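You operate a simulated robot arm through the tools that you are given. There is no shell and no other tool. Be economical: measure what you need, move in short steps, check, and stop when the job is done.

You run a simulated two-armed robot. Do the job below in one go: nothing can be reset, and whatever is moved stays where it is left.

## Task
Take the lid off the canister and lay it down on the wash bench.

It is judged by the outcome, as a careful person would: the job done as asked, and still so three seconds after it is handed in. It fails if anything else is knocked over, pushed out of place, dropped, spilled or broken. Lids that push on must go on centred and level and be pressed home; caps that screw on are set level and turned clockwise until they are tight.

## Robot
Two 7-joint arms with two-finger parallel grippers on one trunk, on a base that drives. Base frame: it is fixed to the floor where the robot stands at the start and does not move with it; the origin is under the middle of the robot, x ahead of it, y to its left, z up; the surface under the hand at the start is at about z = 750. Units: mm, rad, N and s.
The left shoulder is at the start at [20, 170, 1103], the right one opposite. With the tool pointing down near the work surface each hand reaches from about 160 to 660 mm from the robot's upright axis, wherever it stands, measured 20 degrees to its own side. Payload 3.8 kg a hand.
The TCP of each hand is the grasp point between the finger pads, 30 mm short of the fingertips. In the tool frame z runs along the fingers and y along their closing line. The gripper opens to 110 mm. The fingers are 20 mm wide and 10 mm thick; the gripper's body (48 by 112 mm) begins 55 mm behind the TCP.
Orientation is that of the tool frame in the base frame, as [roll, pitch, yaw] about the fixed x, y, z axes, in that order (R = Rz(yaw) Ry(pitch) Rx(roll)). With the fingers straight down and closing along the base's y, the tool's x points along the base's -x, its y along +y and its z along -z.

## Interface
- The arms move only by the tool apply_moves. It takes "left_increments", "right_increments" or both (then of equal length, played together; a hand with none holds still); each is one flat list of numbers, 7 for each row, row after row: the opening, from 0 (shut) to 1 (fully open), then the shift along the base's x, y, z in units of 40 mm (1.0 is 40 mm), then the turn, a rotation vector about the base's x, y, z in units of 8 degrees (1.0 is 8 degrees). In form: [fingers, tx, ty, tz, wx, wy, wz, fingers, tx, ty, tz, wx, wy, wz, ...]. A call has 1 to 8 rows; each row shifts and turns the commanded pose from where the row before left it. A call with a number of a shift or a turn outside -1 to 1 is refused whole. A row lasts 0.2 s, in which the tool goes at most 50 mm and 0.15 rad; a call with a longer step from one row to the next is refused whole, and so is a gripper value outside its range. Where a pose cannot be reached the arm comes as near as it can. A force on the tool above 40 N (or 10 N above the force at the start of the call, whichever is more), or a blocked arm, ends the call early, and 0.2 s more pass. The fingers move at their own pace (about 72 mm/s each) and stop on an object; they squeeze with about 22 N. The grip force told is the motor's: it shows also when the fingers shut on nothing. Time passes only in rows, and 0.2 s behind the last, so rows that do not move let the fingers close. It gives the time, the measured TCP pose, the force on the tool (base axes), the opening and the grip force at its end, in the units of the frame above (readings bear some noise), with the torque about the TCP (base axes, N m) and any sound that the robot's microphone picked up.
- Cameras (640 x 400 px; columns grow to the right, rows downward): "scene" is now at [113.8, 2.9, 1261.5]; the picture's right is [0.05, -1.00, 0.00], its down [-0.51, -0.03, -0.86] and it looks along [0.86, 0.04, -0.51] (base axes); focal length 287 px, centre (320, 200). "left" rides on the left gripper at [72, -17, -103] in its tool frame; the picture's right is [0.23, 0.97, 0.00], its down [-0.76, 0.18, -0.62] and it looks along [-0.61, 0.14, 0.78] (tool axes); focal length 222 px, centre (320, 200). "right" rides on the right gripper at [72, 17, -103] in its tool frame; the picture's right is [-0.23, 0.97, 0.00], its down [-0.76, -0.18, -0.62] and it looks along [-0.61, -0.14, 0.78] (tool axes); focal length 222 px, centre (320, 200). There is no depth. A picture from a camera that has moved, and an enlarged one, comes with that camera's place and axes in the base frame and with its lens.
- capture(camera): a new picture of that camera. The clock stands still meanwhile.
- slide_trunk(by): slides the trunk up (or, below 0, down) by that many mm; the arms and the scene camera ride with it, the base frame stays. It gives what a move gives, with no picture.
- base_move(legs): drives the robot by 1 to 6 legs, each [ahead, turn to the left] in mm and rad, along the robot's own axes; the way and the turn of a leg run together, so that a leg with both is an arc; at most 1500 mm and 3.142 rad a leg. The arms and the cameras ride along, it lands a little off, and it stops where it bumps. It gives what a move gives.
- turn_head(pan, tilt): turns the head with the scene camera to pan (to the left, within 1.396 rad either way) and tilt (down, from -0.506 to 1.204), counted from straight ahead of the robot. It gives what a move gives.
- close_up(camera, box): a new picture of the part [left, top, right, bottom] of that camera's present view, enlarged. The clock stands still meanwhile.
- sign_off(): hands the job in; it is judged then, once.

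Go step by step. Nothing tells you exact positions but the pictures and the camera data: compare them with the known pose of the tool, close in by small moves and look again before you grip or let go. The budget is 120 turns and 108 pictures, counting those below and the enlarged ones. Unless the task says otherwise, let go and move clear before handing in, and close with one line.

The tools are called after "Emit:" as a command line: name --argument value ..., lists and objects as JSON in quotes. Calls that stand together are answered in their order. apply_moves: Moves the arms, as the interface text tells. Its arguments: {"type":"object","properties":{"left_increments":{"type":"array"},"right_increments":{"type":"array"}},"required":[]} The other tools are called the same way: slide_trunk (by) slides the trunk up or down; base_move (legs) drives the base; turn_head (pan, tilt) turns the head that bears the scene camera; capture (camera) takes a picture; close_up (camera, box) takes an enlarged picture of a part of a camera's view; sign_off () hands the job in.

At the start:

```text
time_s: 0.0
left_position: [481.3, 213.5, 1098.3]
left_orientation: [-3.14, 0.001, -3.14]
left_wrist_force: [0.2, 0.8, -0.4]
left_moment: [-0.03, -0.01, -0.03]
left_width: 110.0
left_finger_force: 0.0
right_position: [466.4, -141.0, 1096.2]
right_orientation: [-3.141, -0.001, 3.141]
right_wrist_force: [0.3, -1.1, -1.0]
right_moment: [-0.04, 0.01, -0.01]
right_width: 109.8
right_finger_force: 0.1
trunk travel left (down, up): [-200.0, 370.0]
robot x, y, heading: [-2.0, -2.0, 0.001]
head pan, tilt: [0.052, 0.536]
```

scene: 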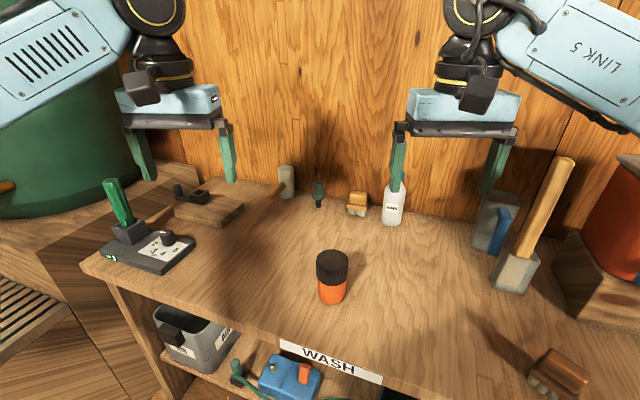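
right: 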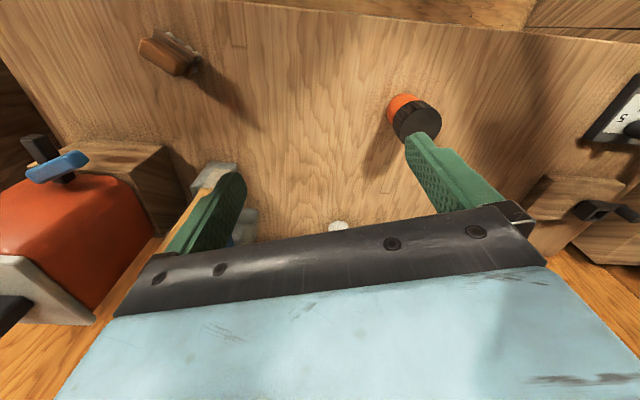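
left: 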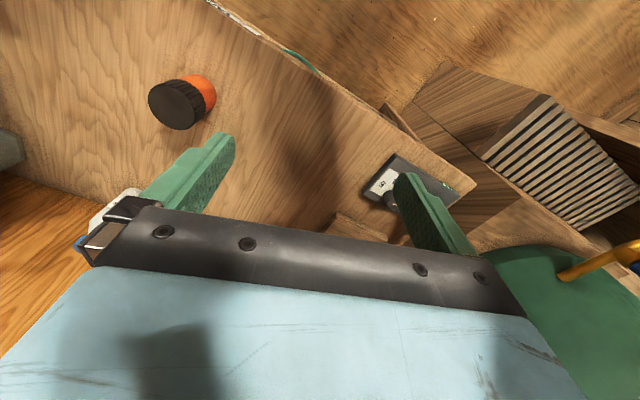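

The canister is an orange body with a black ribbed lid near the middle of the bench. I'll look closer to see how the lid is fixed and how big it is.

Emit:
close_up --camera "scene" --box '[282, 230, 382, 310]'

Emit:
close_up --camera "left" --box '[130, 60, 230, 140]'

```text
5.00 times, centred on (332, 270) of scene
camera zoom: at [113.8, 2.9, 1261.5], right [0.05, -1.0, 0.0], down [-0.51, -0.03, -0.86], along [0.86, 0.04, -0.51], focal length 1437 px, centre (260, -150)
```

zoom: 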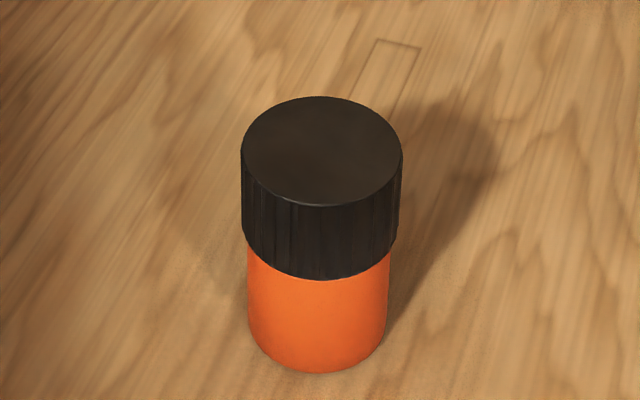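

```text
5.00 times, centred on (180, 100) of left
camera zoom: at [408.7, 196.8, 1199.5], right [-0.23, 0.97, 0.0], down [0.76, 0.18, 0.62], along [0.61, 0.14, -0.78], focal length 1111 px, centre (1020, 700)
```

zoom: 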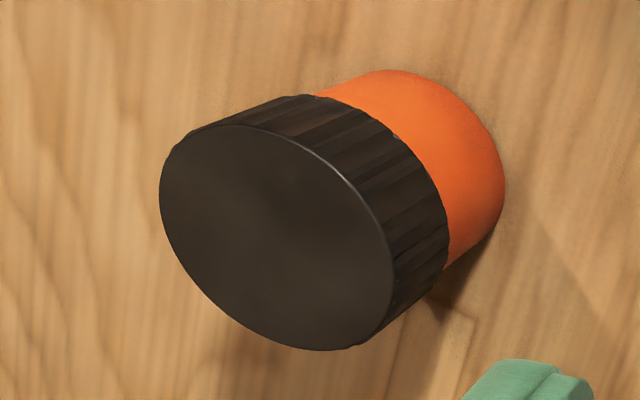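

This looks like a screw cap about 67 mm across: lid z≈810–849, centre near (562, −1), with a body about 61 mm across below it. The plan is to hold the body from the left with the left hand, nearly horizontal, and unscrew the lid from above with the right. I'll turn the left hand first, while it is still high.

Emit:
apply_moves --left_increments '[1, 0.2, 0.2, 0, 0, 0, 1, 1, 0.2, 0.2, 0, 0, 0, 1, 1, 0.2, 0.2, 0, 0, 0, 1, 1, 0.2, 0.2, 0, 0, 0, 1, 1, 0.2, 0, 0, 0, 0, 1, 1, 0.2, 0, 0, 0, 0, 1, 1, 0.2, 0, 0, 0, 0, 1, 1, 0.2, 0, 0, 0, 0, 1]'

Emit:
apply_moves --left_increments '[1, 0.2, 0, 0, 0, 0, 1, 1, 0.2, 0, 0, 0, 0, 1, 1, 0, 0, 0, 0, 0, 1, 1, 0, 0, 0, -0.75, 0, 0.25, 1, 0, 0, -0.5, -1, 0, 0, 1, 0, 0, -0.5, -1, 0, 0, 1, 0, 0, -0.5, -1, 0, 0, 1, 0, 0, -0.5, -1, 0, 0]'

Emit:
apply_moves --left_increments '[1, 0, 0, -0.5, -1, 0, 0, 1, 0, 0, -0.5, -1, 0, 0, 1, 0, 0, -0.5, -1, 0, 0, 1, 0, 0, -0.5, -1, 0, 0, 1, 0, 0, 0, 0, 0, 0]'

```text
time_s: 1.8
left_position: [545.2, 244.9, 1096.1]
left_orientation: [-3.141, 0.0, -2.02]
left_wrist_force: [0.1, 0.2, 0.8]
left_moment: [-0.01, 0.0, 0.01]
left_width: 110.1
left_finger_force: 0.1
right_position: [466.3, -141.2, 1096.9]
right_orientation: [3.141, -0.001, -3.142]
right_wrist_force: [-0.7, 0.7, 0.4]
right_moment: [0.02, 0.0, -0.03]
right_width: 110.0
right_finger_force: 0.0
trunk travel left (down, up): [-200.0, 370.0]
robot x, y, heading: [1.1, 2.6, 0.002]
head pan, tilt: [0.052, 0.536]
```

```text
time_s: 3.6
left_position: [560.8, 245.4, 1014.7]
left_orientation: [-3.14, -0.665, -1.569]
left_wrist_force: [0.9, -1.2, 0.0]
left_moment: [-0.01, -0.02, -0.04]
left_width: 110.3
left_finger_force: 0.0
right_position: [466.8, -139.1, 1098.1]
right_orientation: [-3.141, -0.001, 3.141]
right_wrist_force: [-0.1, -0.7, -0.2]
right_moment: [-0.02, 0.02, 0.0]
right_width: 110.0
right_finger_force: 0.0
trunk travel left (down, up): [-200.0, 370.0]
robot x, y, heading: [-1.4, 1.1, -0.003]
head pan, tilt: [0.052, 0.536]
```

```text
time_s: 4.8
left_position: [559.9, 245.9, 936.2]
left_orientation: [3.14, -1.222, -1.568]
left_wrist_force: [-0.2, 0.1, 0.0]
left_moment: [0.01, 0.02, -0.02]
left_width: 110.2
left_finger_force: 0.1
right_position: [465.3, -140.7, 1097.2]
right_orientation: [-3.141, 0.0, -3.141]
right_wrist_force: [0.6, 0.3, 0.0]
right_moment: [0.01, 0.02, 0.01]
right_width: 110.2
right_finger_force: 0.0
trunk travel left (down, up): [-200.0, 370.0]
robot x, y, heading: [-2.3, -0.4, -0.002]
head pan, tilt: [0.052, 0.536]
```

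The left hand now points to the right, tilted 20° down. I'll check its surroundings before lowering it.

Emit:
capture --camera "scene"

Emit:
capture --camera "left"

```text
102 pictures are left
camera scene: at [113.8, 2.9, 1261.5], right [0.05, -1.0, 0.0], down [-0.51, -0.03, -0.86], along [0.86, 0.04, -0.51], focal length 287 px, centre (320, 200)
```

scene: 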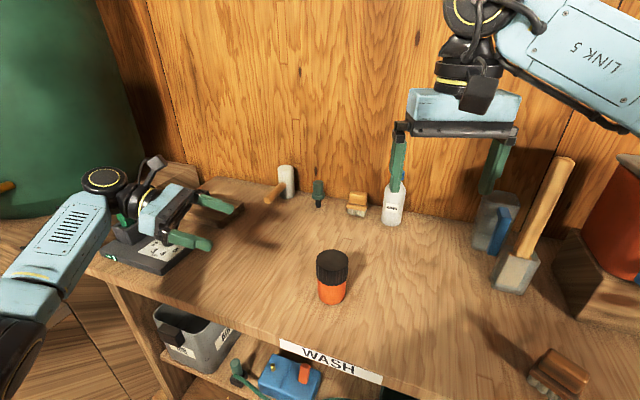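

```text
101 pictures are left
camera left: at [576.4, 318.0, 1039.6], right [-0.97, -0.08, 0.21], down [-0.18, 0.84, -0.5], along [-0.14, -0.53, -0.84], focal length 222 px, centre (320, 200)
```

left: 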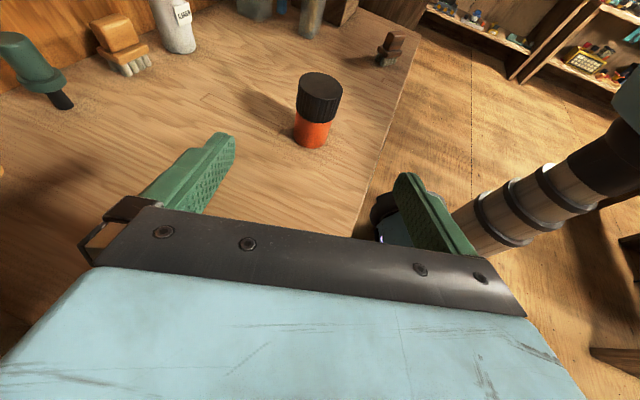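

Surroundings are clear, and the canister centre checks out at about (562, −2). I'll move in toward y=126, then lower to about z=778.

Emit:
apply_moves --left_increments '[1, 0.05, -1, 0, 0, 0, 0, 1, 0, -1, 0, 0, 0, 0, 1, 0, -1, 0, 0, 0, 0, 1, 0, 0, -1, 0, 0, 0, 1, 0, 0, -1, 0, 0, 0, 1, 0, 0, -1, 0, 0, 0, 1, 0, 0, -0.93, 0, 0, 0, 1, 0, 0, 0, 0, 0, 0]'

Emit:
capture --camera "left"

Emit:
capture --camera "scene"

```text
time_s: 6.6
left_position: [565.0, 124.7, 779.4]
left_orientation: [3.14, -1.22, -1.569]
left_wrist_force: [0.3, 0.4, -0.1]
left_moment: [-0.03, -0.05, 0.01]
left_width: 110.2
left_finger_force: 0.0
right_position: [465.2, -141.5, 1096.4]
right_orientation: [-3.141, 0.001, 3.14]
right_wrist_force: [-0.3, 0.8, -0.8]
right_moment: [0.04, 0.01, 0.01]
right_width: 109.8
right_finger_force: 0.2
trunk travel left (down, up): [-200.0, 370.0]
robot x, y, heading: [0.5, 1.9, 0.0]
head pan, tilt: [0.052, 0.536]
```

```text
100 pictures are left
camera left: at [581.7, 197.7, 881.1], right [-0.97, -0.08, 0.21], down [-0.18, 0.85, -0.5], along [-0.14, -0.53, -0.84], focal length 222 px, centre (320, 200)
```

left: 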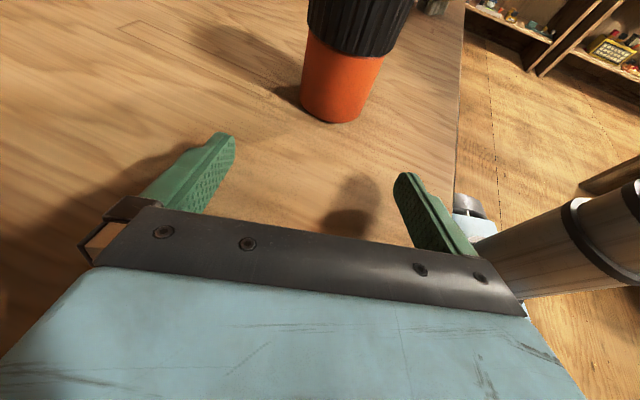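

```text
99 pictures are left
camera scene: at [113.7, 3.0, 1261.5], right [0.05, -1.0, 0.0], down [-0.51, -0.03, -0.86], along [0.86, 0.04, -0.51], focal length 287 px, centre (320, 200)
```

scene: 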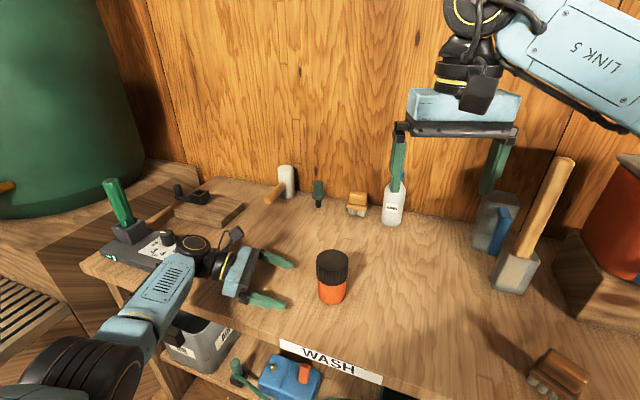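

Aligned with the canister. I'll slide the open fingers around the body, then look before closing.

Emit:
apply_moves --left_increments '[1, -0.05, -0.7, 0, 0, 0, 0, 1, 0, -0.7, 0, 0, 0, 0, 1, 0, -0.6, 0, 0, 0, 0, 1, 0, -0.5, 0, 0, 0, 0, 1, 0, -0.5, 0, 0, 0, 0, 1, 0, 0, 0, 0, 0, 0]'

Emit:
capture --camera "left"

Emit:
close_up --camera "scene" --box '[252, 220, 412, 320]'

```text
time_s: 8.0
left_position: [561.3, 6.4, 780.0]
left_orientation: [3.14, -1.222, -1.568]
left_wrist_force: [-0.7, -0.2, 0.7]
left_moment: [0.0, 0.06, -0.01]
left_width: 109.9
left_finger_force: 0.1
right_position: [466.3, -139.8, 1097.3]
right_orientation: [-3.141, 0.0, -3.141]
right_wrist_force: [0.2, -0.3, 0.6]
right_moment: [0.01, 0.0, -0.01]
right_width: 110.1
right_finger_force: 0.0
trunk travel left (down, up): [-200.0, 370.0]
robot x, y, heading: [-1.1, -0.1, -0.008]
head pan, tilt: [0.052, 0.536]
```

```text
98 pictures are left
camera left: at [578.0, 78.2, 882.9], right [-0.97, -0.08, 0.21], down [-0.18, 0.85, -0.5], along [-0.14, -0.53, -0.84], focal length 222 px, centre (320, 200)
```

left: 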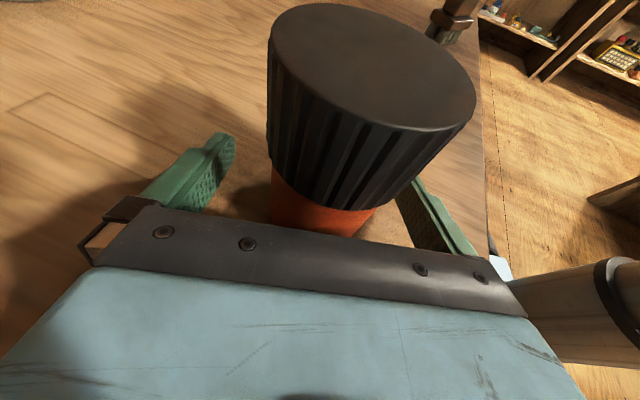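

```text
4.00 times, centred on (332, 270) of scene
camera zoom: at [113.8, 3.0, 1261.5], right [0.05, -1.0, 0.0], down [-0.51, -0.03, -0.86], along [0.86, 0.04, -0.51], focal length 1150 px, centre (272, -80)
```

zoom: 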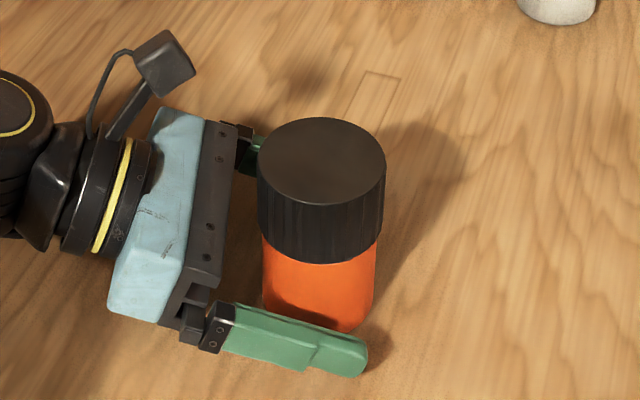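

Fingers straddle the body below the lid with even gaps. Closing the left hand.

Emit:
apply_moves --left_increments '[0.6, 0, 0, 0, 0, 0, 0, 0.5, 0, 0, 0, 0, 0, 0, 0.3, 0, 0, 0, 0, 0, 0, 0, 0, 0, 0, 0, 0, 0, 0, 0, 0, 0, 0, 0, 0, 0, 0, 0, 0, 0, 0, 0]'

Emit:
close_up --camera "scene" --box '[252, 220, 412, 320]'

```text
time_s: 9.4
left_position: [562.2, 6.2, 780.2]
left_orientation: [-3.141, -1.222, -1.567]
left_wrist_force: [1.0, -0.2, 1.8]
left_moment: [-0.02, -0.07, -0.04]
left_width: 61.1
left_finger_force: 22.1
right_position: [465.9, -140.5, 1096.3]
right_orientation: [3.142, 0.0, 3.141]
right_wrist_force: [-0.2, -0.4, -0.9]
right_moment: [0.02, -0.02, -0.01]
right_width: 109.8
right_finger_force: 0.0
trunk travel left (down, up): [-200.0, 370.0]
robot x, y, heading: [-0.2, 0.3, 0.001]
head pan, tilt: [0.052, 0.536]
```

```text
4.00 times, centred on (332, 270) of scene
camera zoom: at [113.8, 2.9, 1261.5], right [0.05, -1.0, 0.0], down [-0.51, -0.03, -0.86], along [0.86, 0.04, -0.51], focal length 1150 px, centre (272, -80)
```

zoom: 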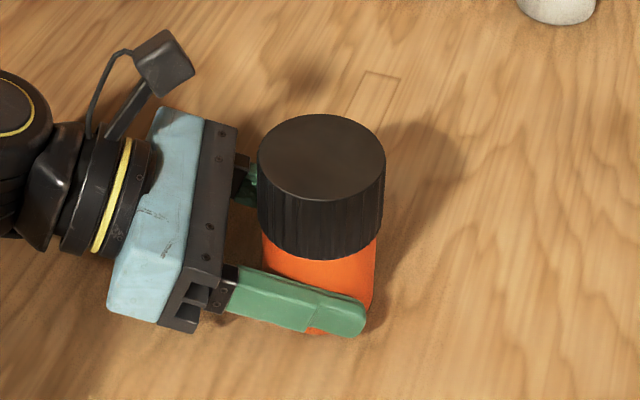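

The left hand grips the body firmly (61 mm). Next I'll bring the right hand over the lid with its closing line near x, staying clear of the left hand and its camera.

Emit:
apply_moves --right_increments '[0.9, 0.48, 0.69, 0, 0, 0, 1, 0.9, 0.48, 0.69, 0, 0, 0, 1, 0.9, 0.48, 0.69, 0, 0, 0, 1, 0.9, 0.48, 0.69, 0, 0, 0, 1, 0.9, 0.48, 0.69, 0, 0, 0, 1, 0.9, 0, 0, -1, 0, 0, 0, 0.9, 0, 0, -1, 0, 0, 0, 0.9, 0, 0, -1, 0, 0, 0]'

Emit:
capture --camera "right"

Emit:
capture --camera "scene"

```text
time_s: 11.2
left_position: [561.3, 5.1, 779.4]
left_orientation: [-3.141, -1.221, -1.567]
left_wrist_force: [1.0, 0.1, 0.9]
left_moment: [-0.06, -0.1, 0.01]
left_width: 61.1
left_finger_force: 22.3
right_position: [545.7, -14.6, 966.4]
right_orientation: [-3.141, -0.001, -2.443]
right_wrist_force: [-0.7, -0.2, -0.1]
right_moment: [-0.02, 0.02, 0.02]
right_width: 99.1
right_finger_force: 0.0
right hand out of reach, approached as far as the arm can: row 5
trunk travel left (down, up): [-200.0, 370.0]
robot x, y, heading: [-0.7, -1.9, -0.004]
head pan, tilt: [0.052, 0.536]
```

```text
95 pictures are left
camera right: at [479.9, -48.6, 1068.8], right [-0.45, 0.89, 0.0], down [0.7, 0.35, 0.62], along [0.56, 0.28, -0.78], focal length 222 px, centre (320, 200)
```

right: 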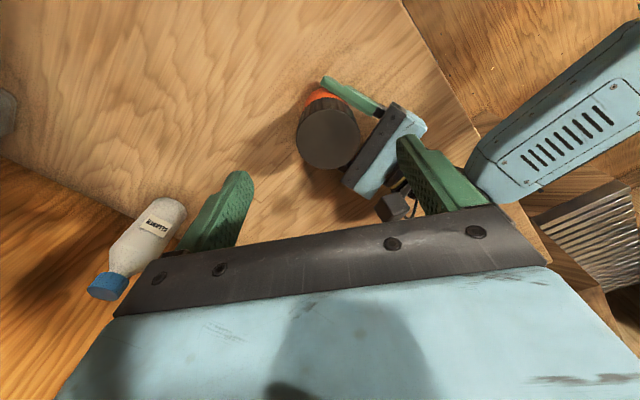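

```text
94 pictures are left
camera scene: at [113.8, 2.9, 1261.5], right [0.05, -1.0, 0.0], down [-0.51, -0.03, -0.86], along [0.86, 0.04, -0.51], focal length 287 px, centre (320, 200)
```

scene: 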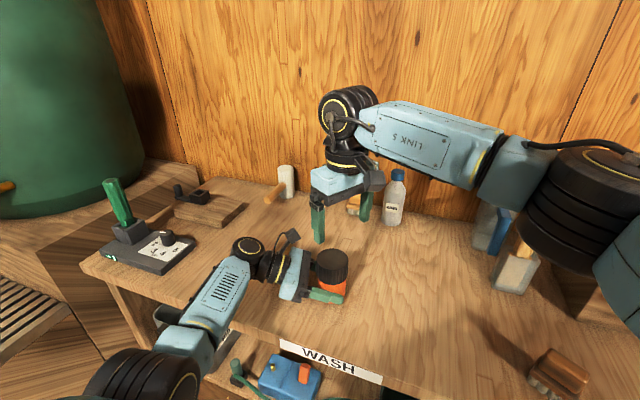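

The right hand fell a little short at height. The lid centre measures about (561, −1), so I'll correct toward it while coming down.

Emit:
apply_moves --right_increments '[0.9, 0.2, 0.17, -0.4, 0, 0, 0, 0.9, 0.19, 0.17, -0.4, 0, 0, 0, 0.9, 0, 0, 0, 0, 0, 0]'

Emit:
capture --camera "right"

```text
time_s: 12.0
left_position: [561.9, 6.0, 779.5]
left_orientation: [3.139, -1.223, -1.567]
left_wrist_force: [-1.2, 0.6, 0.5]
left_moment: [-0.04, -0.07, 0.04]
left_width: 61.4
left_finger_force: 22.1
right_position: [560.9, -1.4, 933.3]
right_orientation: [3.141, -0.002, -2.443]
right_wrist_force: [-0.7, 0.1, 1.1]
right_moment: [0.02, -0.02, 0.02]
right_width: 99.1
right_finger_force: 0.0
trunk travel left (down, up): [-200.0, 370.0]
robot x, y, heading: [0.8, 0.3, 0.002]
head pan, tilt: [0.052, 0.536]
```

```text
93 pictures are left
camera right: at [495.1, -34.8, 1036.4], right [-0.45, 0.89, 0.0], down [0.7, 0.35, 0.62], along [0.56, 0.28, -0.78], focal length 222 px, centre (320, 200)
```

right: 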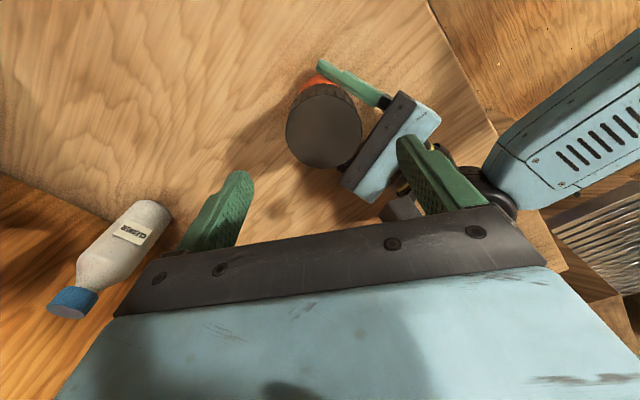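

Still centred. I'll descend to just above the lid, narrow the fingers slightly and look again.

Emit:
apply_moves --right_increments '[0.82, 0, 0, -0.5, 0, 0, 0, 0.82, 0, 0, -0.5, 0, 0, 0, 0.82, 0, 0, 0, 0, 0, 0]'

Emit:
capture --camera "right"

Emit:
close_up --camera "scene" --box '[252, 200, 412, 300]'

Emit:
capture --camera "left"

```text
time_s: 12.8
left_position: [561.3, 6.2, 779.4]
left_orientation: [3.14, -1.221, -1.568]
left_wrist_force: [-1.9, -0.2, 1.5]
left_moment: [0.02, -0.01, 0.0]
left_width: 61.0
left_finger_force: 21.9
right_position: [560.0, -0.7, 893.3]
right_orientation: [3.141, -0.002, -2.444]
right_wrist_force: [0.2, -1.1, 0.9]
right_moment: [0.0, 0.0, 0.03]
right_width: 90.1
right_finger_force: 0.1
trunk travel left (down, up): [-200.0, 370.0]
robot x, y, heading: [-0.2, -1.4, 0.005]
head pan, tilt: [0.052, 0.536]
```

```text
92 pictures are left
camera right: at [494.3, -35.0, 996.7], right [-0.45, 0.89, 0.0], down [0.7, 0.35, 0.62], along [0.56, 0.28, -0.78], focal length 222 px, centre (320, 200)
```

right: 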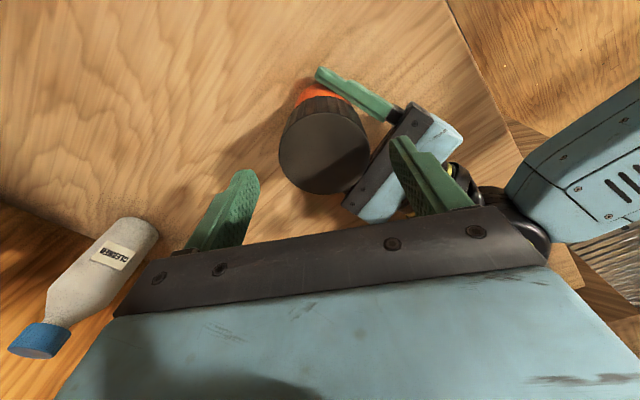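

```text
4.00 times, centred on (332, 250) of scene
camera zoom: at [113.7, 2.9, 1261.5], right [0.05, -1.0, 0.0], down [-0.51, -0.03, -0.86], along [0.86, 0.04, -0.51], focal length 1150 px, centre (272, 0)
```

zoom: 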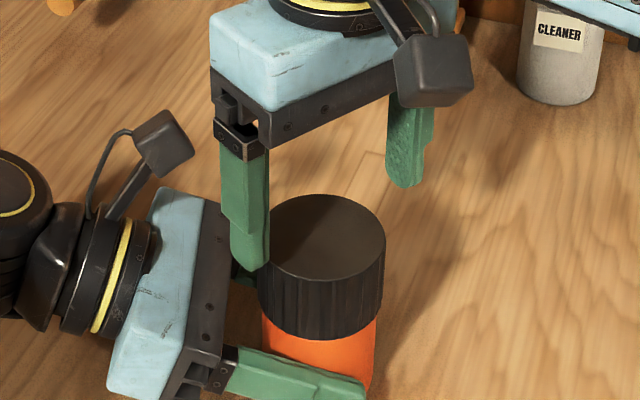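

```text
90 pictures are left
camera left: at [577.9, 78.4, 882.9], right [-0.97, -0.08, 0.21], down [-0.18, 0.85, -0.5], along [-0.14, -0.53, -0.84], focal length 222 px, centre (320, 200)
```

left: 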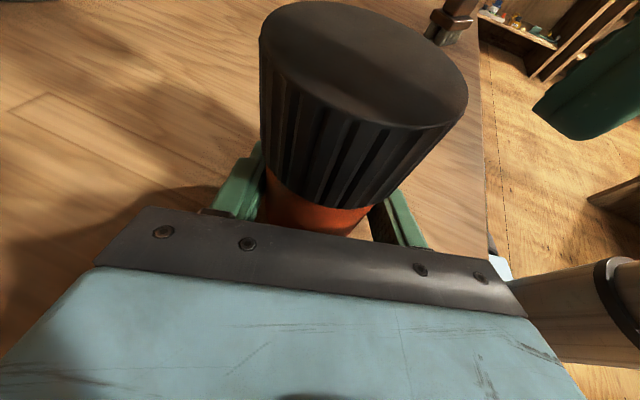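

Fingers straddle the lid evenly. I'll lower the TCP to about 847, with the tips below mid-lid and above the left gripper, then close.

Emit:
apply_moves --right_increments '[0.77, 0, 0, -0.4, 0, 0, 0, 0.77, 0, 0, -0.4, 0, 0, 0, 0.77, 0, 0, -0.35, 0, 0, 0, 0.77, 0, 0, 0, 0, 0, 0]'

Emit:
close_up --camera "scene" --box '[252, 200, 412, 300]'

Emit:
capture --camera "left"

```text
time_s: 13.8
left_position: [562.0, 5.5, 779.4]
left_orientation: [3.14, -1.221, -1.568]
left_wrist_force: [-1.0, 0.4, 0.5]
left_moment: [-0.02, -0.05, 0.03]
left_width: 61.1
left_finger_force: 22.0
right_position: [560.1, -2.2, 847.8]
right_orientation: [-3.141, 0.0, -2.444]
right_wrist_force: [0.4, 0.4, -0.1]
right_moment: [-0.01, 0.01, 0.0]
right_width: 84.8
right_finger_force: 0.0
trunk travel left (down, up): [-200.0, 370.0]
robot x, y, heading: [-2.3, 0.0, -0.001]
head pan, tilt: [0.052, 0.536]
```

```text
4.00 times, centred on (332, 250) of scene
camera zoom: at [113.7, 3.0, 1261.5], right [0.05, -1.0, 0.0], down [-0.51, -0.03, -0.86], along [0.86, 0.04, -0.51], focal length 1150 px, centre (272, 0)
```

zoom: 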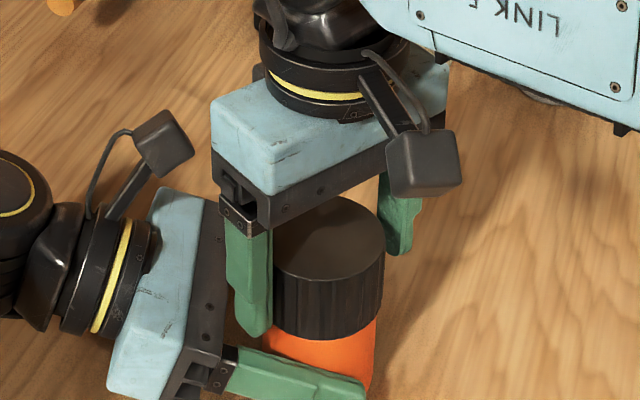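

```text
88 pictures are left
camera left: at [577.9, 78.4, 882.9], right [-0.97, -0.08, 0.21], down [-0.18, 0.85, -0.5], along [-0.14, -0.53, -0.84], focal length 222 px, centre (320, 200)
```

left: 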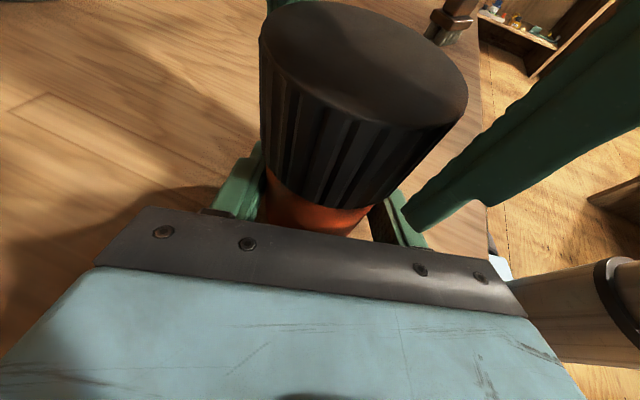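

Good placement. Closing the right hand on the lid.

Emit:
apply_moves --right_increments '[0.6, 0, 0, 0, 0, 0, 0, 0.4, 0, 0, 0, 0, 0, 0, 0, 0, 0, 0, 0, 0, 0, 0, 0, 0, 0, 0, 0, 0]'

```text
time_s: 14.8
left_position: [561.1, 4.8, 779.8]
left_orientation: [3.142, -1.224, -1.567]
left_wrist_force: [8.0, -6.2, -0.4]
left_moment: [0.4, 0.44, 0.04]
left_width: 61.5
left_finger_force: 21.8
right_position: [559.3, -0.5, 848.2]
right_orientation: [3.14, 0.0, -2.441]
right_wrist_force: [-8.4, 6.3, -0.1]
right_moment: [0.05, 0.06, 0.03]
right_width: 64.9
right_finger_force: 22.2
trunk travel left (down, up): [-200.0, 370.0]
robot x, y, heading: [1.1, -1.1, 0.003]
head pan, tilt: [0.052, 0.536]
```

There is a ~10 N side load, so I'm a little off-centre. I'll ease the right hand along the force.

Emit:
apply_moves --right_increments '[0, -0.04, 0.03, 0, 0, 0, 0, 0, 0, 0, 0, 0, 0, 0]'

```text
time_s: 15.4
left_position: [560.7, 5.5, 780.0]
left_orientation: [3.141, -1.221, -1.567]
left_wrist_force: [0.2, -5.2, 0.9]
left_moment: [0.05, -0.16, 0.03]
left_width: 61.3
left_finger_force: 22.1
right_position: [558.1, -0.3, 849.1]
right_orientation: [-3.141, -0.001, -2.444]
right_wrist_force: [0.4, 4.5, -2.2]
right_moment: [0.16, 0.14, 0.01]
right_width: 64.7
right_finger_force: 21.8
trunk travel left (down, up): [-200.0, 370.0]
robot x, y, heading: [1.8, 0.0, 0.001]
head pan, tilt: [0.052, 0.536]
```

Load is nearly gone. I'll start turning counter-clockwise gently and watch the torque.

Emit:
apply_moves --right_increments '[0, 0, 0.02, 0, 0, 0, 0.5, 0, 0, 0, 0, 0, 0, 0.5, 0, 0, 0, 0, 0, 0, 0.5, 0, 0, 0, 0, 0, 0, 0.5]'

Emit:
capture --camera "left"

```text
time_s: 16.4
left_position: [561.6, 5.6, 781.0]
left_orientation: [3.14, -1.221, -1.568]
left_wrist_force: [-4.7, -3.9, 4.0]
left_moment: [0.01, -0.32, 0.0]
left_width: 61.2
left_finger_force: 21.3
right_position: [558.7, 1.0, 848.5]
right_orientation: [-3.142, -0.002, -2.441]
right_wrist_force: [4.5, 3.4, -2.6]
right_moment: [0.13, 0.0, 0.01]
right_width: 64.6
right_finger_force: 22.2
right hand out of reach, approached as far as the arm can: row 1, 2, 3, 4
trunk travel left (down, up): [-200.0, 370.0]
robot x, y, heading: [-0.5, 1.5, -0.002]
head pan, tilt: [0.052, 0.536]
```

```text
87 pictures are left
camera left: at [577.9, 78.2, 882.9], right [-0.97, -0.08, 0.21], down [-0.18, 0.85, -0.5], along [-0.14, -0.53, -0.84], focal length 222 px, centre (320, 200)
```

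left: 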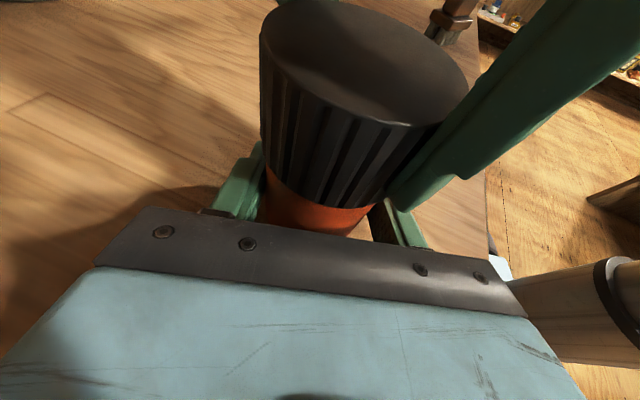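

The right wrist is at its joint limit in that direction. I'll release, lift clear, turn back about 85° clockwise in the air, and regrip so the stroke stays within range.

Emit:
apply_moves --right_increments '[0.5, 0, 0, 0, 0, 0, 0, 0.74, 0, 0, 0, 0, 0, 0, 0.74, 0, 0, 0, 0, 0, 0, 0.74, 0, 0, 0.5, 0, 0, 0, 0.74, 0, 0, 0.7, 0, 0, -1, 0.74, 0, 0, 0, 0, 0, -1, 0.74, 0, 0, 0, 0, 0, -1, 0.74, 0, 0, 0, 0, 0, -1]'

Emit:
apply_moves --right_increments '[0.74, 0, 0, 0, 0, 0, -1, 0.74, 0, 0, 0, 0, 0, -1, 0.74, 0, 0, 0, 0, 0, -1, 0.74, 0, 0, 0, 0, 0, -1, 0.74, 0, 0, 0, 0, 0, 0]'

```text
time_s: 18.2
left_position: [562.1, 5.9, 780.7]
left_orientation: [3.14, -1.222, -1.566]
left_wrist_force: [1.2, 1.4, 1.9]
left_moment: [-0.08, 0.0, -0.03]
left_width: 61.3
left_finger_force: 22.0
right_position: [558.8, 1.4, 896.3]
right_orientation: [-3.141, 0.0, -3.003]
right_wrist_force: [-0.1, 0.7, -0.5]
right_moment: [0.01, -0.01, 0.03]
right_width: 81.5
right_finger_force: 0.0
trunk travel left (down, up): [-200.0, 370.0]
robot x, y, heading: [-3.6, -1.7, 0.003]
head pan, tilt: [0.052, 0.536]
```

```text
time_s: 19.4
left_position: [561.1, 6.4, 779.0]
left_orientation: [3.139, -1.223, -1.566]
left_wrist_force: [-0.2, 1.2, 0.9]
left_moment: [-0.05, -0.02, 0.0]
left_width: 61.4
left_finger_force: 22.5
right_position: [559.0, -0.8, 896.6]
right_orientation: [3.141, 0.001, 2.719]
right_wrist_force: [0.6, 0.6, -0.5]
right_moment: [0.01, 0.01, -0.02]
right_width: 81.2
right_finger_force: 0.0
trunk travel left (down, up): [-200.0, 370.0]
robot x, y, heading: [2.0, -1.7, 0.001]
head pan, tilt: [0.052, 0.536]
```

Continuing to yaw ≈130°, then lowering onto the lid.

Emit:
apply_moves --right_increments '[0.77, 0, 0, 0, 0, 0, -1, 0.77, 0, 0, 0, 0, 0, -1, 0.77, 0, 0, 0, 0, 0, -1, 0.77, 0, 0, 0, 0, 0, -0.3, 0.77, 0, 0, -0.5, 0, 0, 0, 0.77, 0, 0, -0.58, 0, 0, 0, 0.77, 0, 0, 0, 0, 0, 0]'

Emit:
capture --camera "left"

Emit:
close_up --camera "scene" --box '[252, 200, 412, 300]'

```text
time_s: 21.0
left_position: [562.0, 6.5, 780.2]
left_orientation: [3.14, -1.221, -1.569]
left_wrist_force: [-0.6, -1.0, 1.6]
left_moment: [-0.04, 0.0, 0.0]
left_width: 61.4
left_finger_force: 22.2
right_position: [560.2, -0.5, 852.4]
right_orientation: [3.141, 0.002, 2.263]
right_wrist_force: [-0.6, -0.3, -0.9]
right_moment: [0.01, 0.0, 0.03]
right_width: 84.7
right_finger_force: 0.0
trunk travel left (down, up): [-200.0, 370.0]
robot x, y, heading: [1.2, 2.3, -0.003]
head pan, tilt: [0.052, 0.536]
```

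```text
86 pictures are left
camera left: at [577.9, 78.4, 882.9], right [-0.97, -0.08, 0.21], down [-0.18, 0.85, -0.5], along [-0.14, -0.53, -0.84], focal length 222 px, centre (320, 200)
```

left: 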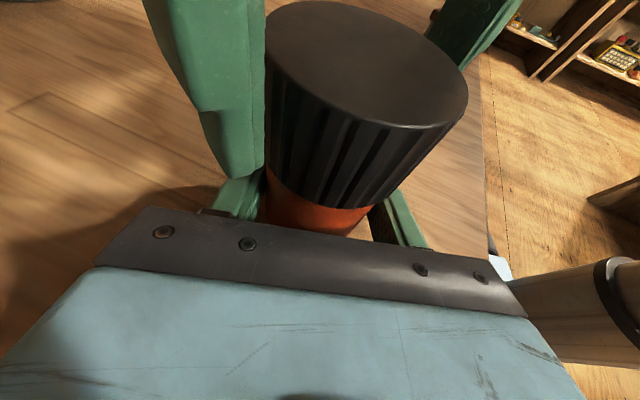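

```text
4.00 times, centred on (332, 250) of scene
camera zoom: at [113.7, 3.0, 1261.5], right [0.05, -1.0, 0.0], down [-0.51, -0.03, -0.86], along [0.86, 0.04, -0.51], focal length 1150 px, centre (272, 0)
```

zoom: 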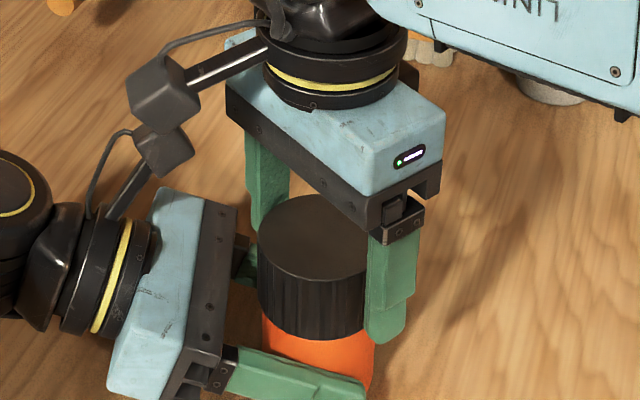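

Well placed and clear. Closing again.

Emit:
apply_moves --right_increments '[0.6, -0.03, 0.03, 0, 0, 0, 0, 0.4, 0, 0, 0, 0, 0, 0, 0, 0, 0, 0, 0, 0, 0, 0, 0, 0, 0, 0, 0, 0]'

```text
time_s: 22.0
left_position: [560.2, 4.6, 780.8]
left_orientation: [3.137, -1.224, -1.566]
left_wrist_force: [-17.3, -5.7, 5.8]
left_moment: [0.09, -0.26, 0.0]
left_width: 61.0
left_finger_force: 21.7
right_position: [559.7, 1.8, 854.2]
right_orientation: [3.14, 0.003, 2.261]
right_wrist_force: [17.2, 4.1, -3.6]
right_moment: [0.27, -0.85, -0.01]
right_width: 64.8
right_finger_force: 21.5
trunk travel left (down, up): [-200.0, 370.0]
robot x, y, heading: [0.4, -0.4, 0.001]
head pan, tilt: [0.052, 0.536]
```

Emit:
apply_moves --right_increments '[0, 0.06, 0.02, 0, 0, 0, 0, 0, 0, 0, 0, 0, 0, 0]'

```text
time_s: 22.6
left_position: [560.3, 5.7, 779.8]
left_orientation: [3.14, -1.222, -1.564]
left_wrist_force: [-12.2, -3.9, 4.0]
left_moment: [-0.21, 0.13, -0.02]
left_width: 61.1
left_finger_force: 22.4
right_position: [559.8, 2.8, 853.8]
right_orientation: [3.141, -0.001, 2.263]
right_wrist_force: [11.1, 3.6, -1.9]
right_moment: [0.39, -0.76, 0.04]
right_width: 65.1
right_finger_force: 22.2
trunk travel left (down, up): [-200.0, 370.0]
robot x, y, heading: [0.4, 5.2, -0.002]
head pan, tilt: [0.052, 0.536]
```

The side load has dropped to about 11 N. One more nudge, then a gentle test turn.

Emit:
apply_moves --right_increments '[0, 0.08, 0.02, 0, 0, 0, 0, 0, 0, 0, 0, 0, 0, 0.4, 0, 0, 0, 0, 0, 0, 0.4]'

```text
time_s: 23.4
left_position: [563.3, 7.3, 779.9]
left_orientation: [-3.138, -1.22, -1.567]
left_wrist_force: [15.0, -0.3, -4.6]
left_moment: [0.05, 0.63, 0.07]
left_width: 60.9
left_finger_force: 22.4
right_position: [562.0, 4.2, 851.4]
right_orientation: [-3.138, -0.006, 2.378]
right_wrist_force: [-14.6, 0.6, 6.1]
right_moment: [-0.07, 0.46, -0.01]
right_width: 64.8
right_finger_force: 22.0
trunk travel left (down, up): [-200.0, 370.0]
robot x, y, heading: [1.3, 0.4, 0.005]
head pan, tilt: [0.052, 0.536]
```

The lid turned with almost no torque. I'll relieve the x load and keep turning, then check visually.

Emit:
apply_moves --right_increments '[0, -0.04, 0, 0, 0, 0, 0, 0, 0, 0, 0, 0, 0, 0.7, 0, 0, 0, 0, 0, 0, 0.7, 0, 0, 0, 0, 0, 0, 0.7]'

Emit:
capture --camera "left"

```text
time_s: 24.4
left_position: [562.4, 6.1, 780.3]
left_orientation: [3.141, -1.22, -1.567]
left_wrist_force: [21.9, 3.7, -5.2]
left_moment: [0.13, 0.69, 0.14]
left_width: 60.9
left_finger_force: 21.6
right_position: [560.8, 2.6, 853.6]
right_orientation: [-3.138, -0.002, 2.668]
right_wrist_force: [-21.2, -3.3, 3.8]
right_moment: [-0.31, 0.85, -0.03]
right_width: 64.9
right_finger_force: 21.7
trunk travel left (down, up): [-200.0, 370.0]
robot x, y, heading: [2.3, -1.3, -0.003]
head pan, tilt: [0.052, 0.536]
```

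```text
84 pictures are left
camera left: at [578.6, 79.1, 883.0], right [-0.97, -0.08, 0.21], down [-0.18, 0.85, -0.5], along [-0.14, -0.53, -0.84], focal length 222 px, centre (320, 200)
```

left: 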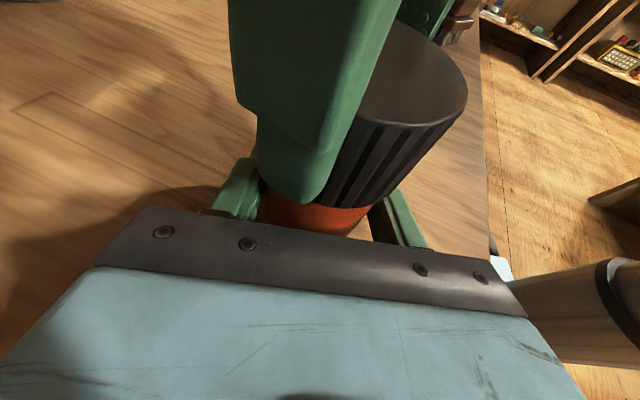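

Emit:
apply_moves --right_increments '[0, -0.08, -0.01, 0, 0, 0, 0, 0, 0, 0, 0, 0, 0, 0.6, 0, 0, 0, 0, 0, 0, 0.6]'

Emit:
close_up --camera "left" --box '[200, 60, 480, 260]'

```text
time_s: 25.2
left_position: [560.9, 6.2, 780.3]
left_orientation: [3.139, -1.224, -1.566]
left_wrist_force: [0.7, 0.4, 0.7]
left_moment: [0.13, -0.24, 0.0]
left_width: 61.1
left_finger_force: 21.8
right_position: [560.0, 1.9, 854.7]
right_orientation: [3.14, 0.002, 2.836]
right_wrist_force: [0.1, -1.7, -1.8]
right_moment: [-0.22, 0.22, 0.02]
right_width: 64.8
right_finger_force: 21.9
trunk travel left (down, up): [-200.0, 370.0]
robot x, y, heading: [-1.8, 2.0, -0.002]
head pan, tilt: [0.052, 0.536]
```

```text
2.00 times, centred on (340, 160) of left
camera zoom: at [577.6, 77.7, 882.6], right [-0.97, -0.08, 0.21], down [-0.18, 0.85, -0.5], along [-0.14, -0.53, -0.84], focal length 444 px, centre (280, 280)
```

zoom: 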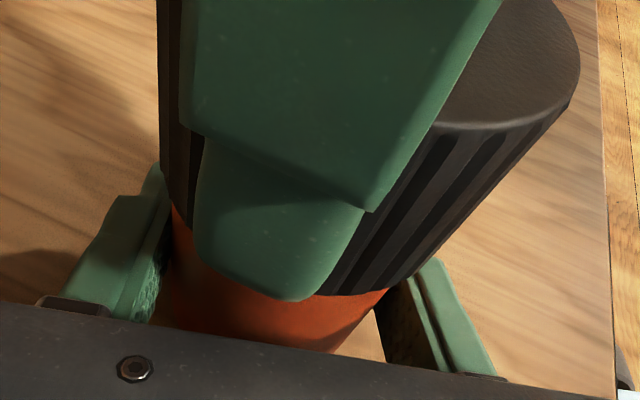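

Loads are nil now and the lid turns freely. I'll continue the stroke.

Emit:
apply_moves --right_increments '[0, 0, 0, 0, 0, 0, 0.8, 0, 0, 0, 0, 0, 0, 0.8, 0, 0, 0, 0, 0, 0, 0.8, 0, 0, 0, 0, 0, 0, 0.8, 0, 0, 0, 0, 0, 0, 0.8, 0, 0, 0, 0, 0, 0, 0.8]'

Emit:
capture --camera "left"

Emit:
close_up --camera "scene" --box '[252, 200, 412, 300]'

```text
time_s: 26.6
left_position: [560.8, 6.3, 779.9]
left_orientation: [3.14, -1.222, -1.567]
left_wrist_force: [-13.1, 7.4, 1.7]
left_moment: [-0.46, -0.41, -0.02]
left_width: 60.9
left_finger_force: 21.9
right_position: [558.9, 2.5, 852.9]
right_orientation: [-3.14, 0.004, -2.779]
right_wrist_force: [11.7, -7.9, 0.8]
right_moment: [-0.02, -0.45, -0.02]
right_width: 64.6
right_finger_force: 22.2
trunk travel left (down, up): [-200.0, 370.0]
robot x, y, heading: [-2.0, -3.9, 0.001]
head pan, tilt: [0.052, 0.536]
```

```text
82 pictures are left
camera left: at [577.7, 78.5, 882.6], right [-0.97, -0.08, 0.21], down [-0.18, 0.85, -0.5], along [-0.14, -0.53, -0.84], focal length 222 px, centre (320, 200)
```

left: 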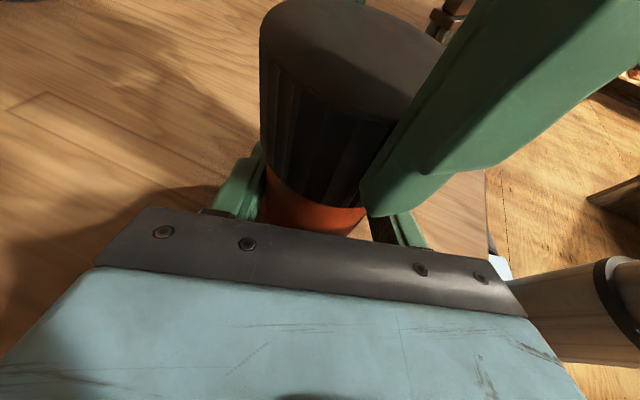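

```text
4.00 times, centred on (332, 250) of scene
camera zoom: at [113.6, 2.8, 1261.6], right [0.05, -1.0, 0.0], down [-0.51, -0.03, -0.86], along [0.86, 0.04, -0.51], focal length 1150 px, centre (272, 0)
```

zoom: 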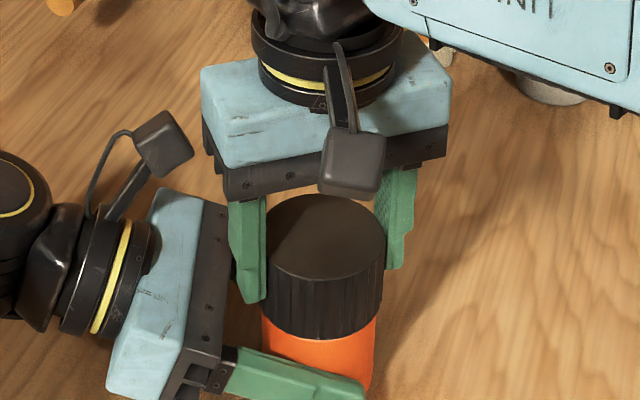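

Turned about 70°. I'll relieve the side load and test whether the lid lifts.

Emit:
apply_moves --right_increments '[0, 0.05, -0.03, 0, 0, 0, 0, 0, 0, 0, 0.06, 0, 0, 0, 0, 0, 0, 0, 0, 0, 0]'

```text
time_s: 27.4
left_position: [561.8, 6.3, 780.5]
left_orientation: [-3.14, -1.222, -1.571]
left_wrist_force: [-6.1, 6.3, 4.0]
left_moment: [0.02, 0.09, 0.0]
left_width: 61.0
left_finger_force: 21.6
right_position: [561.3, 1.9, 855.2]
right_orientation: [3.141, -0.002, -2.779]
right_wrist_force: [5.8, -6.3, -5.3]
right_moment: [-0.54, -0.44, 0.0]
right_width: 64.6
right_finger_force: 21.7
trunk travel left (down, up): [-200.0, 370.0]
robot x, y, heading: [2.3, 3.1, 0.002]
head pan, tilt: [0.052, 0.536]
```

Emit:
apply_moves --right_increments '[0, 0.02, -0.03, 0.06, 0, 0, 0, 0, 0, 0, 0, 0, 0, 0]'

Emit:
close_up --camera "scene" --box '[252, 200, 412, 300]'

```text
time_s: 28.0
left_position: [562.6, 5.4, 782.2]
left_orientation: [-3.133, -1.226, -1.577]
left_wrist_force: [-3.4, 2.1, 14.8]
left_moment: [0.25, 0.0, -0.02]
left_width: 61.0
left_finger_force: 22.3
right_position: [560.9, 1.5, 856.8]
right_orientation: [3.14, -0.004, -2.778]
right_wrist_force: [3.4, -1.8, -17.3]
right_moment: [-0.49, -0.24, -0.01]
right_width: 64.7
right_finger_force: 22.1
trunk travel left (down, up): [-200.0, 370.0]
robot x, y, heading: [-1.6, 0.9, 0.0]
head pan, tilt: [0.052, 0.536]
```

```text
4.00 times, centred on (332, 250) of scene
camera zoom: at [114.0, 3.0, 1261.5], right [0.05, -1.0, 0.0], down [-0.51, -0.03, -0.86], along [0.86, 0.04, -0.51], focal length 1150 px, centre (272, 0)
```

zoom: 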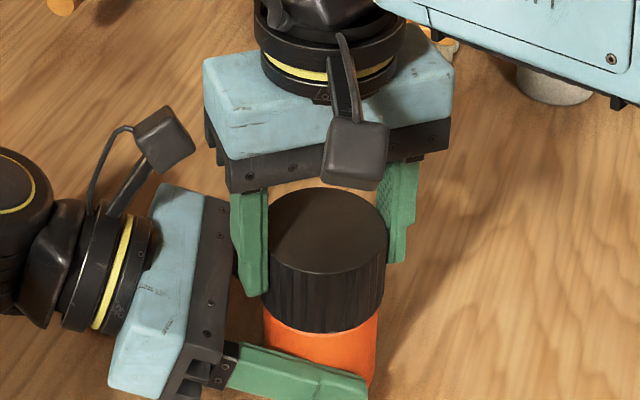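

The lid is still threaded: the whole canister came up about 2 mm. I'll lower it back, release, lift clear and rewind much further so the next stroke is longer.

Emit:
apply_moves --right_increments '[0, 0, 0, -0.1, 0, 0, 0, 0, 0, 0, 0, 0, 0, 0, 0.5, 0, 0, 0, 0, 0, 0, 0.74, 0, 0, 0, 0, 0, 0, 0.74, 0, 0, 0, 0, 0, 0, 0.74, 0, 0, 0.5, 0, 0, 0, 0.74, 0, 0, 0.6, 0, 0, -1, 0.74, 0, 0, 0, 0, 0, -1]'

Emit:
apply_moves --right_increments '[0.74, 0, 0, 0, 0, 0, -1, 0.74, 0, 0, 0, 0, 0, -1, 0.74, 0, 0, 0, 0, 0, -1, 0.74, 0, 0, 0, 0, 0, -1, 0.74, 0, 0, 0, 0, 0, -1, 0.74, 0, 0, 0, 0, 0, -1, 0.74, 0, 0, 0, 0, 0, -1, 0.74, 0, 0, 0, 0, 0, -1]'

Emit:
apply_moves --right_increments '[0.74, 0, 0, 0, 0, 0, -1, 0.74, 0, 0, 0, 0, 0, -1, 0.74, 0, 0, 0, 0, 0, -1, 0.74, 0, 0, 0, 0, 0, -1, 0.74, 0, 0, 0, 0, 0, -1, 0.74, 0, 0, 0, 0, 0, -1, 0.74, 0, 0, 0, 0, 0, -1, 0.74, 0, 0, 0, 0, 0, -1]'

Emit:
close_up --camera "scene" --box '[252, 200, 412, 300]'

```text
time_s: 29.8
left_position: [560.7, 6.2, 780.0]
left_orientation: [3.138, -1.221, -1.565]
left_wrist_force: [-1.0, 1.0, 1.7]
left_moment: [0.16, -0.02, 0.05]
left_width: 61.0
left_finger_force: 22.1
right_position: [561.4, 2.2, 898.6]
right_orientation: [-3.142, 0.001, -3.059]
right_wrist_force: [0.8, 0.1, 0.2]
right_moment: [0.0, 0.02, 0.03]
right_width: 81.3
right_finger_force: 0.0
trunk travel left (down, up): [-200.0, 370.0]
robot x, y, heading: [2.9, 1.4, 0.001]
head pan, tilt: [0.052, 0.536]
```

```text
time_s: 31.6
left_position: [561.6, 6.0, 780.1]
left_orientation: [3.14, -1.222, -1.568]
left_wrist_force: [1.2, 0.5, -1.2]
left_moment: [0.01, -0.01, 0.01]
left_width: 60.8
left_finger_force: 22.3
right_position: [561.8, 1.0, 897.8]
right_orientation: [-3.141, 0.001, 2.105]
right_wrist_force: [-0.6, 0.2, -0.1]
right_moment: [0.0, 0.01, -0.01]
right_width: 81.7
right_finger_force: 0.0
trunk travel left (down, up): [-200.0, 370.0]
robot x, y, heading: [-0.5, -0.1, -0.002]
head pan, tilt: [0.052, 0.536]
```

```text
time_s: 33.4
left_position: [561.3, 5.6, 780.3]
left_orientation: [3.14, -1.221, -1.567]
left_wrist_force: [0.1, 0.6, -1.3]
left_moment: [0.0, -0.01, 0.0]
left_width: 61.0
left_finger_force: 21.5
right_position: [562.4, 1.1, 898.4]
right_orientation: [3.141, 0.0, 0.987]
right_wrist_force: [-0.2, 0.2, 0.0]
right_moment: [-0.01, -0.03, 0.01]
right_width: 81.3
right_finger_force: 0.0
trunk travel left (down, up): [-200.0, 370.0]
robot x, y, heading: [-2.1, 2.4, -0.004]
head pan, tilt: [0.052, 0.536]
```

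```text
4.00 times, centred on (332, 250) of scene
camera zoom: at [114.0, 2.9, 1261.5], right [0.05, -1.0, 0.0], down [-0.51, -0.03, -0.86], along [0.86, 0.04, -0.51], focal length 1150 px, centre (272, 0)
```

zoom: 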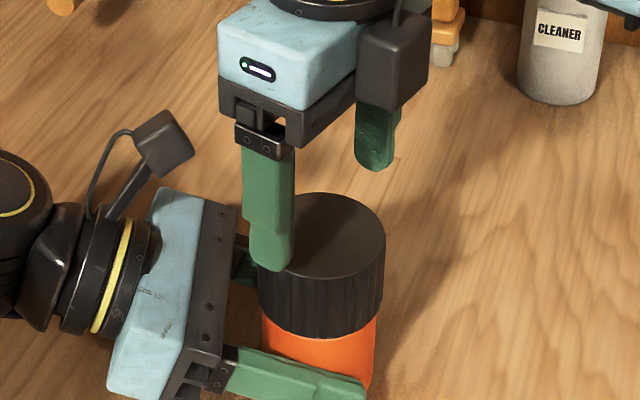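

I'll check the right wrist before lowering, as its geometry looks different here.

Emit:
capture --camera "scene"

Emit:
capture --camera "right"

```text
78 pictures are left
camera scene: at [114.0, 2.9, 1261.5], right [0.05, -1.0, 0.0], down [-0.51, -0.03, -0.86], along [0.86, 0.04, -0.51], focal length 287 px, centre (320, 200)
```

scene: 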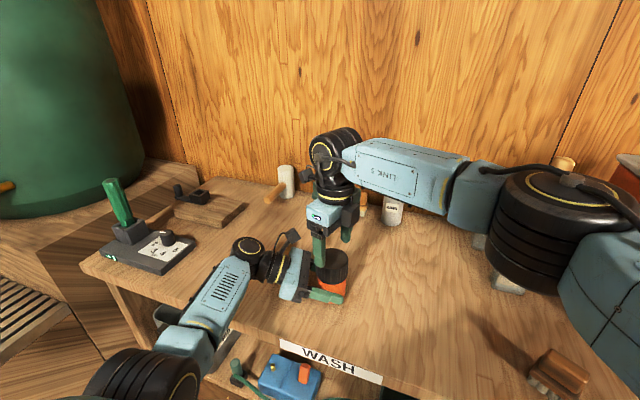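

```text
77 pictures are left
camera right: at [616.3, 52.2, 1000.8], right [0.69, -0.73, 0.0], down [-0.57, -0.54, 0.62], along [-0.45, -0.43, -0.78], focal length 222 px, centre (320, 200)
```

right: 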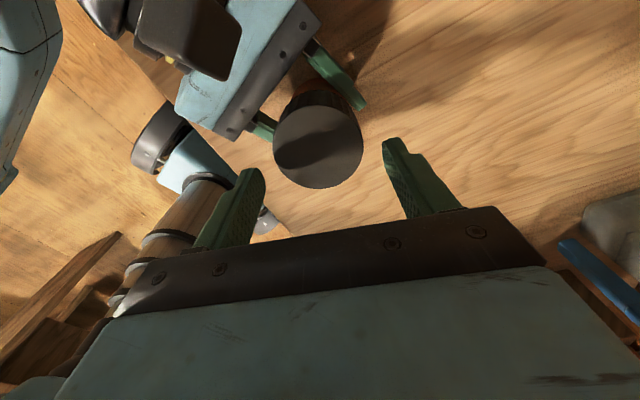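

That dark box belongs to the gripper itself and is clear. I'll rewind further for a longer stroke.

Emit:
apply_moves --right_increments '[0.74, 0, 0, 0, 0, 0, -1, 0.74, 0, 0, 0, 0, 0, -1, 0.74, 0, 0, 0, 0, 0, -1, 0.74, 0, 0, 0, 0, 0, -1, 0.74, 0, 0, 0, 0, 0, -1, 0.74, 0, 0, 0, 0, 0, -1, 0.74, 0, 0, 0, 0, 0, -1, 0.74, 0, 0, 0, 0, 0, -1]'

Emit:
apply_moves --right_increments '[0.74, 0, 0, 0, 0, 0, -1, 0.74, 0, 0, 0, 0, 0, -1, 0.74, 0, 0, 0, 0, 0, -1, 0.74, 0, 0, 0, 0, 0, -1, 0.74, 0, 0, 0, 0, 0, -1, 0.74, 0, 0, 0, 0, 0, 0]'

```text
time_s: 35.2
left_position: [561.6, 5.5, 780.2]
left_orientation: [3.14, -1.221, -1.566]
left_wrist_force: [0.3, -0.4, -2.0]
left_moment: [0.02, 0.02, -0.01]
left_width: 60.8
left_finger_force: 22.0
right_position: [561.6, 1.6, 898.2]
right_orientation: [-3.141, -0.001, -0.128]
right_wrist_force: [-0.3, 0.0, 0.5]
right_moment: [0.02, 0.02, -0.01]
right_width: 81.1
right_finger_force: 0.1
trunk travel left (down, up): [-200.0, 370.0]
robot x, y, heading: [-0.4, 1.0, 0.003]
head pan, tilt: [0.052, 0.536]
```

```text
time_s: 36.6
left_position: [559.9, 6.9, 780.5]
left_orientation: [3.139, -1.222, -1.567]
left_wrist_force: [0.1, -1.4, -1.4]
left_moment: [0.01, -0.02, -0.04]
left_width: 61.3
left_finger_force: 21.7
right_position: [562.0, 0.2, 897.6]
right_orientation: [-3.141, -0.001, -0.825]
right_wrist_force: [0.0, 1.2, 0.7]
right_moment: [-0.01, -0.02, -0.02]
right_width: 81.5
right_finger_force: 0.0
trunk travel left (down, up): [-200.0, 370.0]
robot x, y, heading: [2.5, 0.9, -0.001]
head pan, tilt: [0.052, 0.536]
```

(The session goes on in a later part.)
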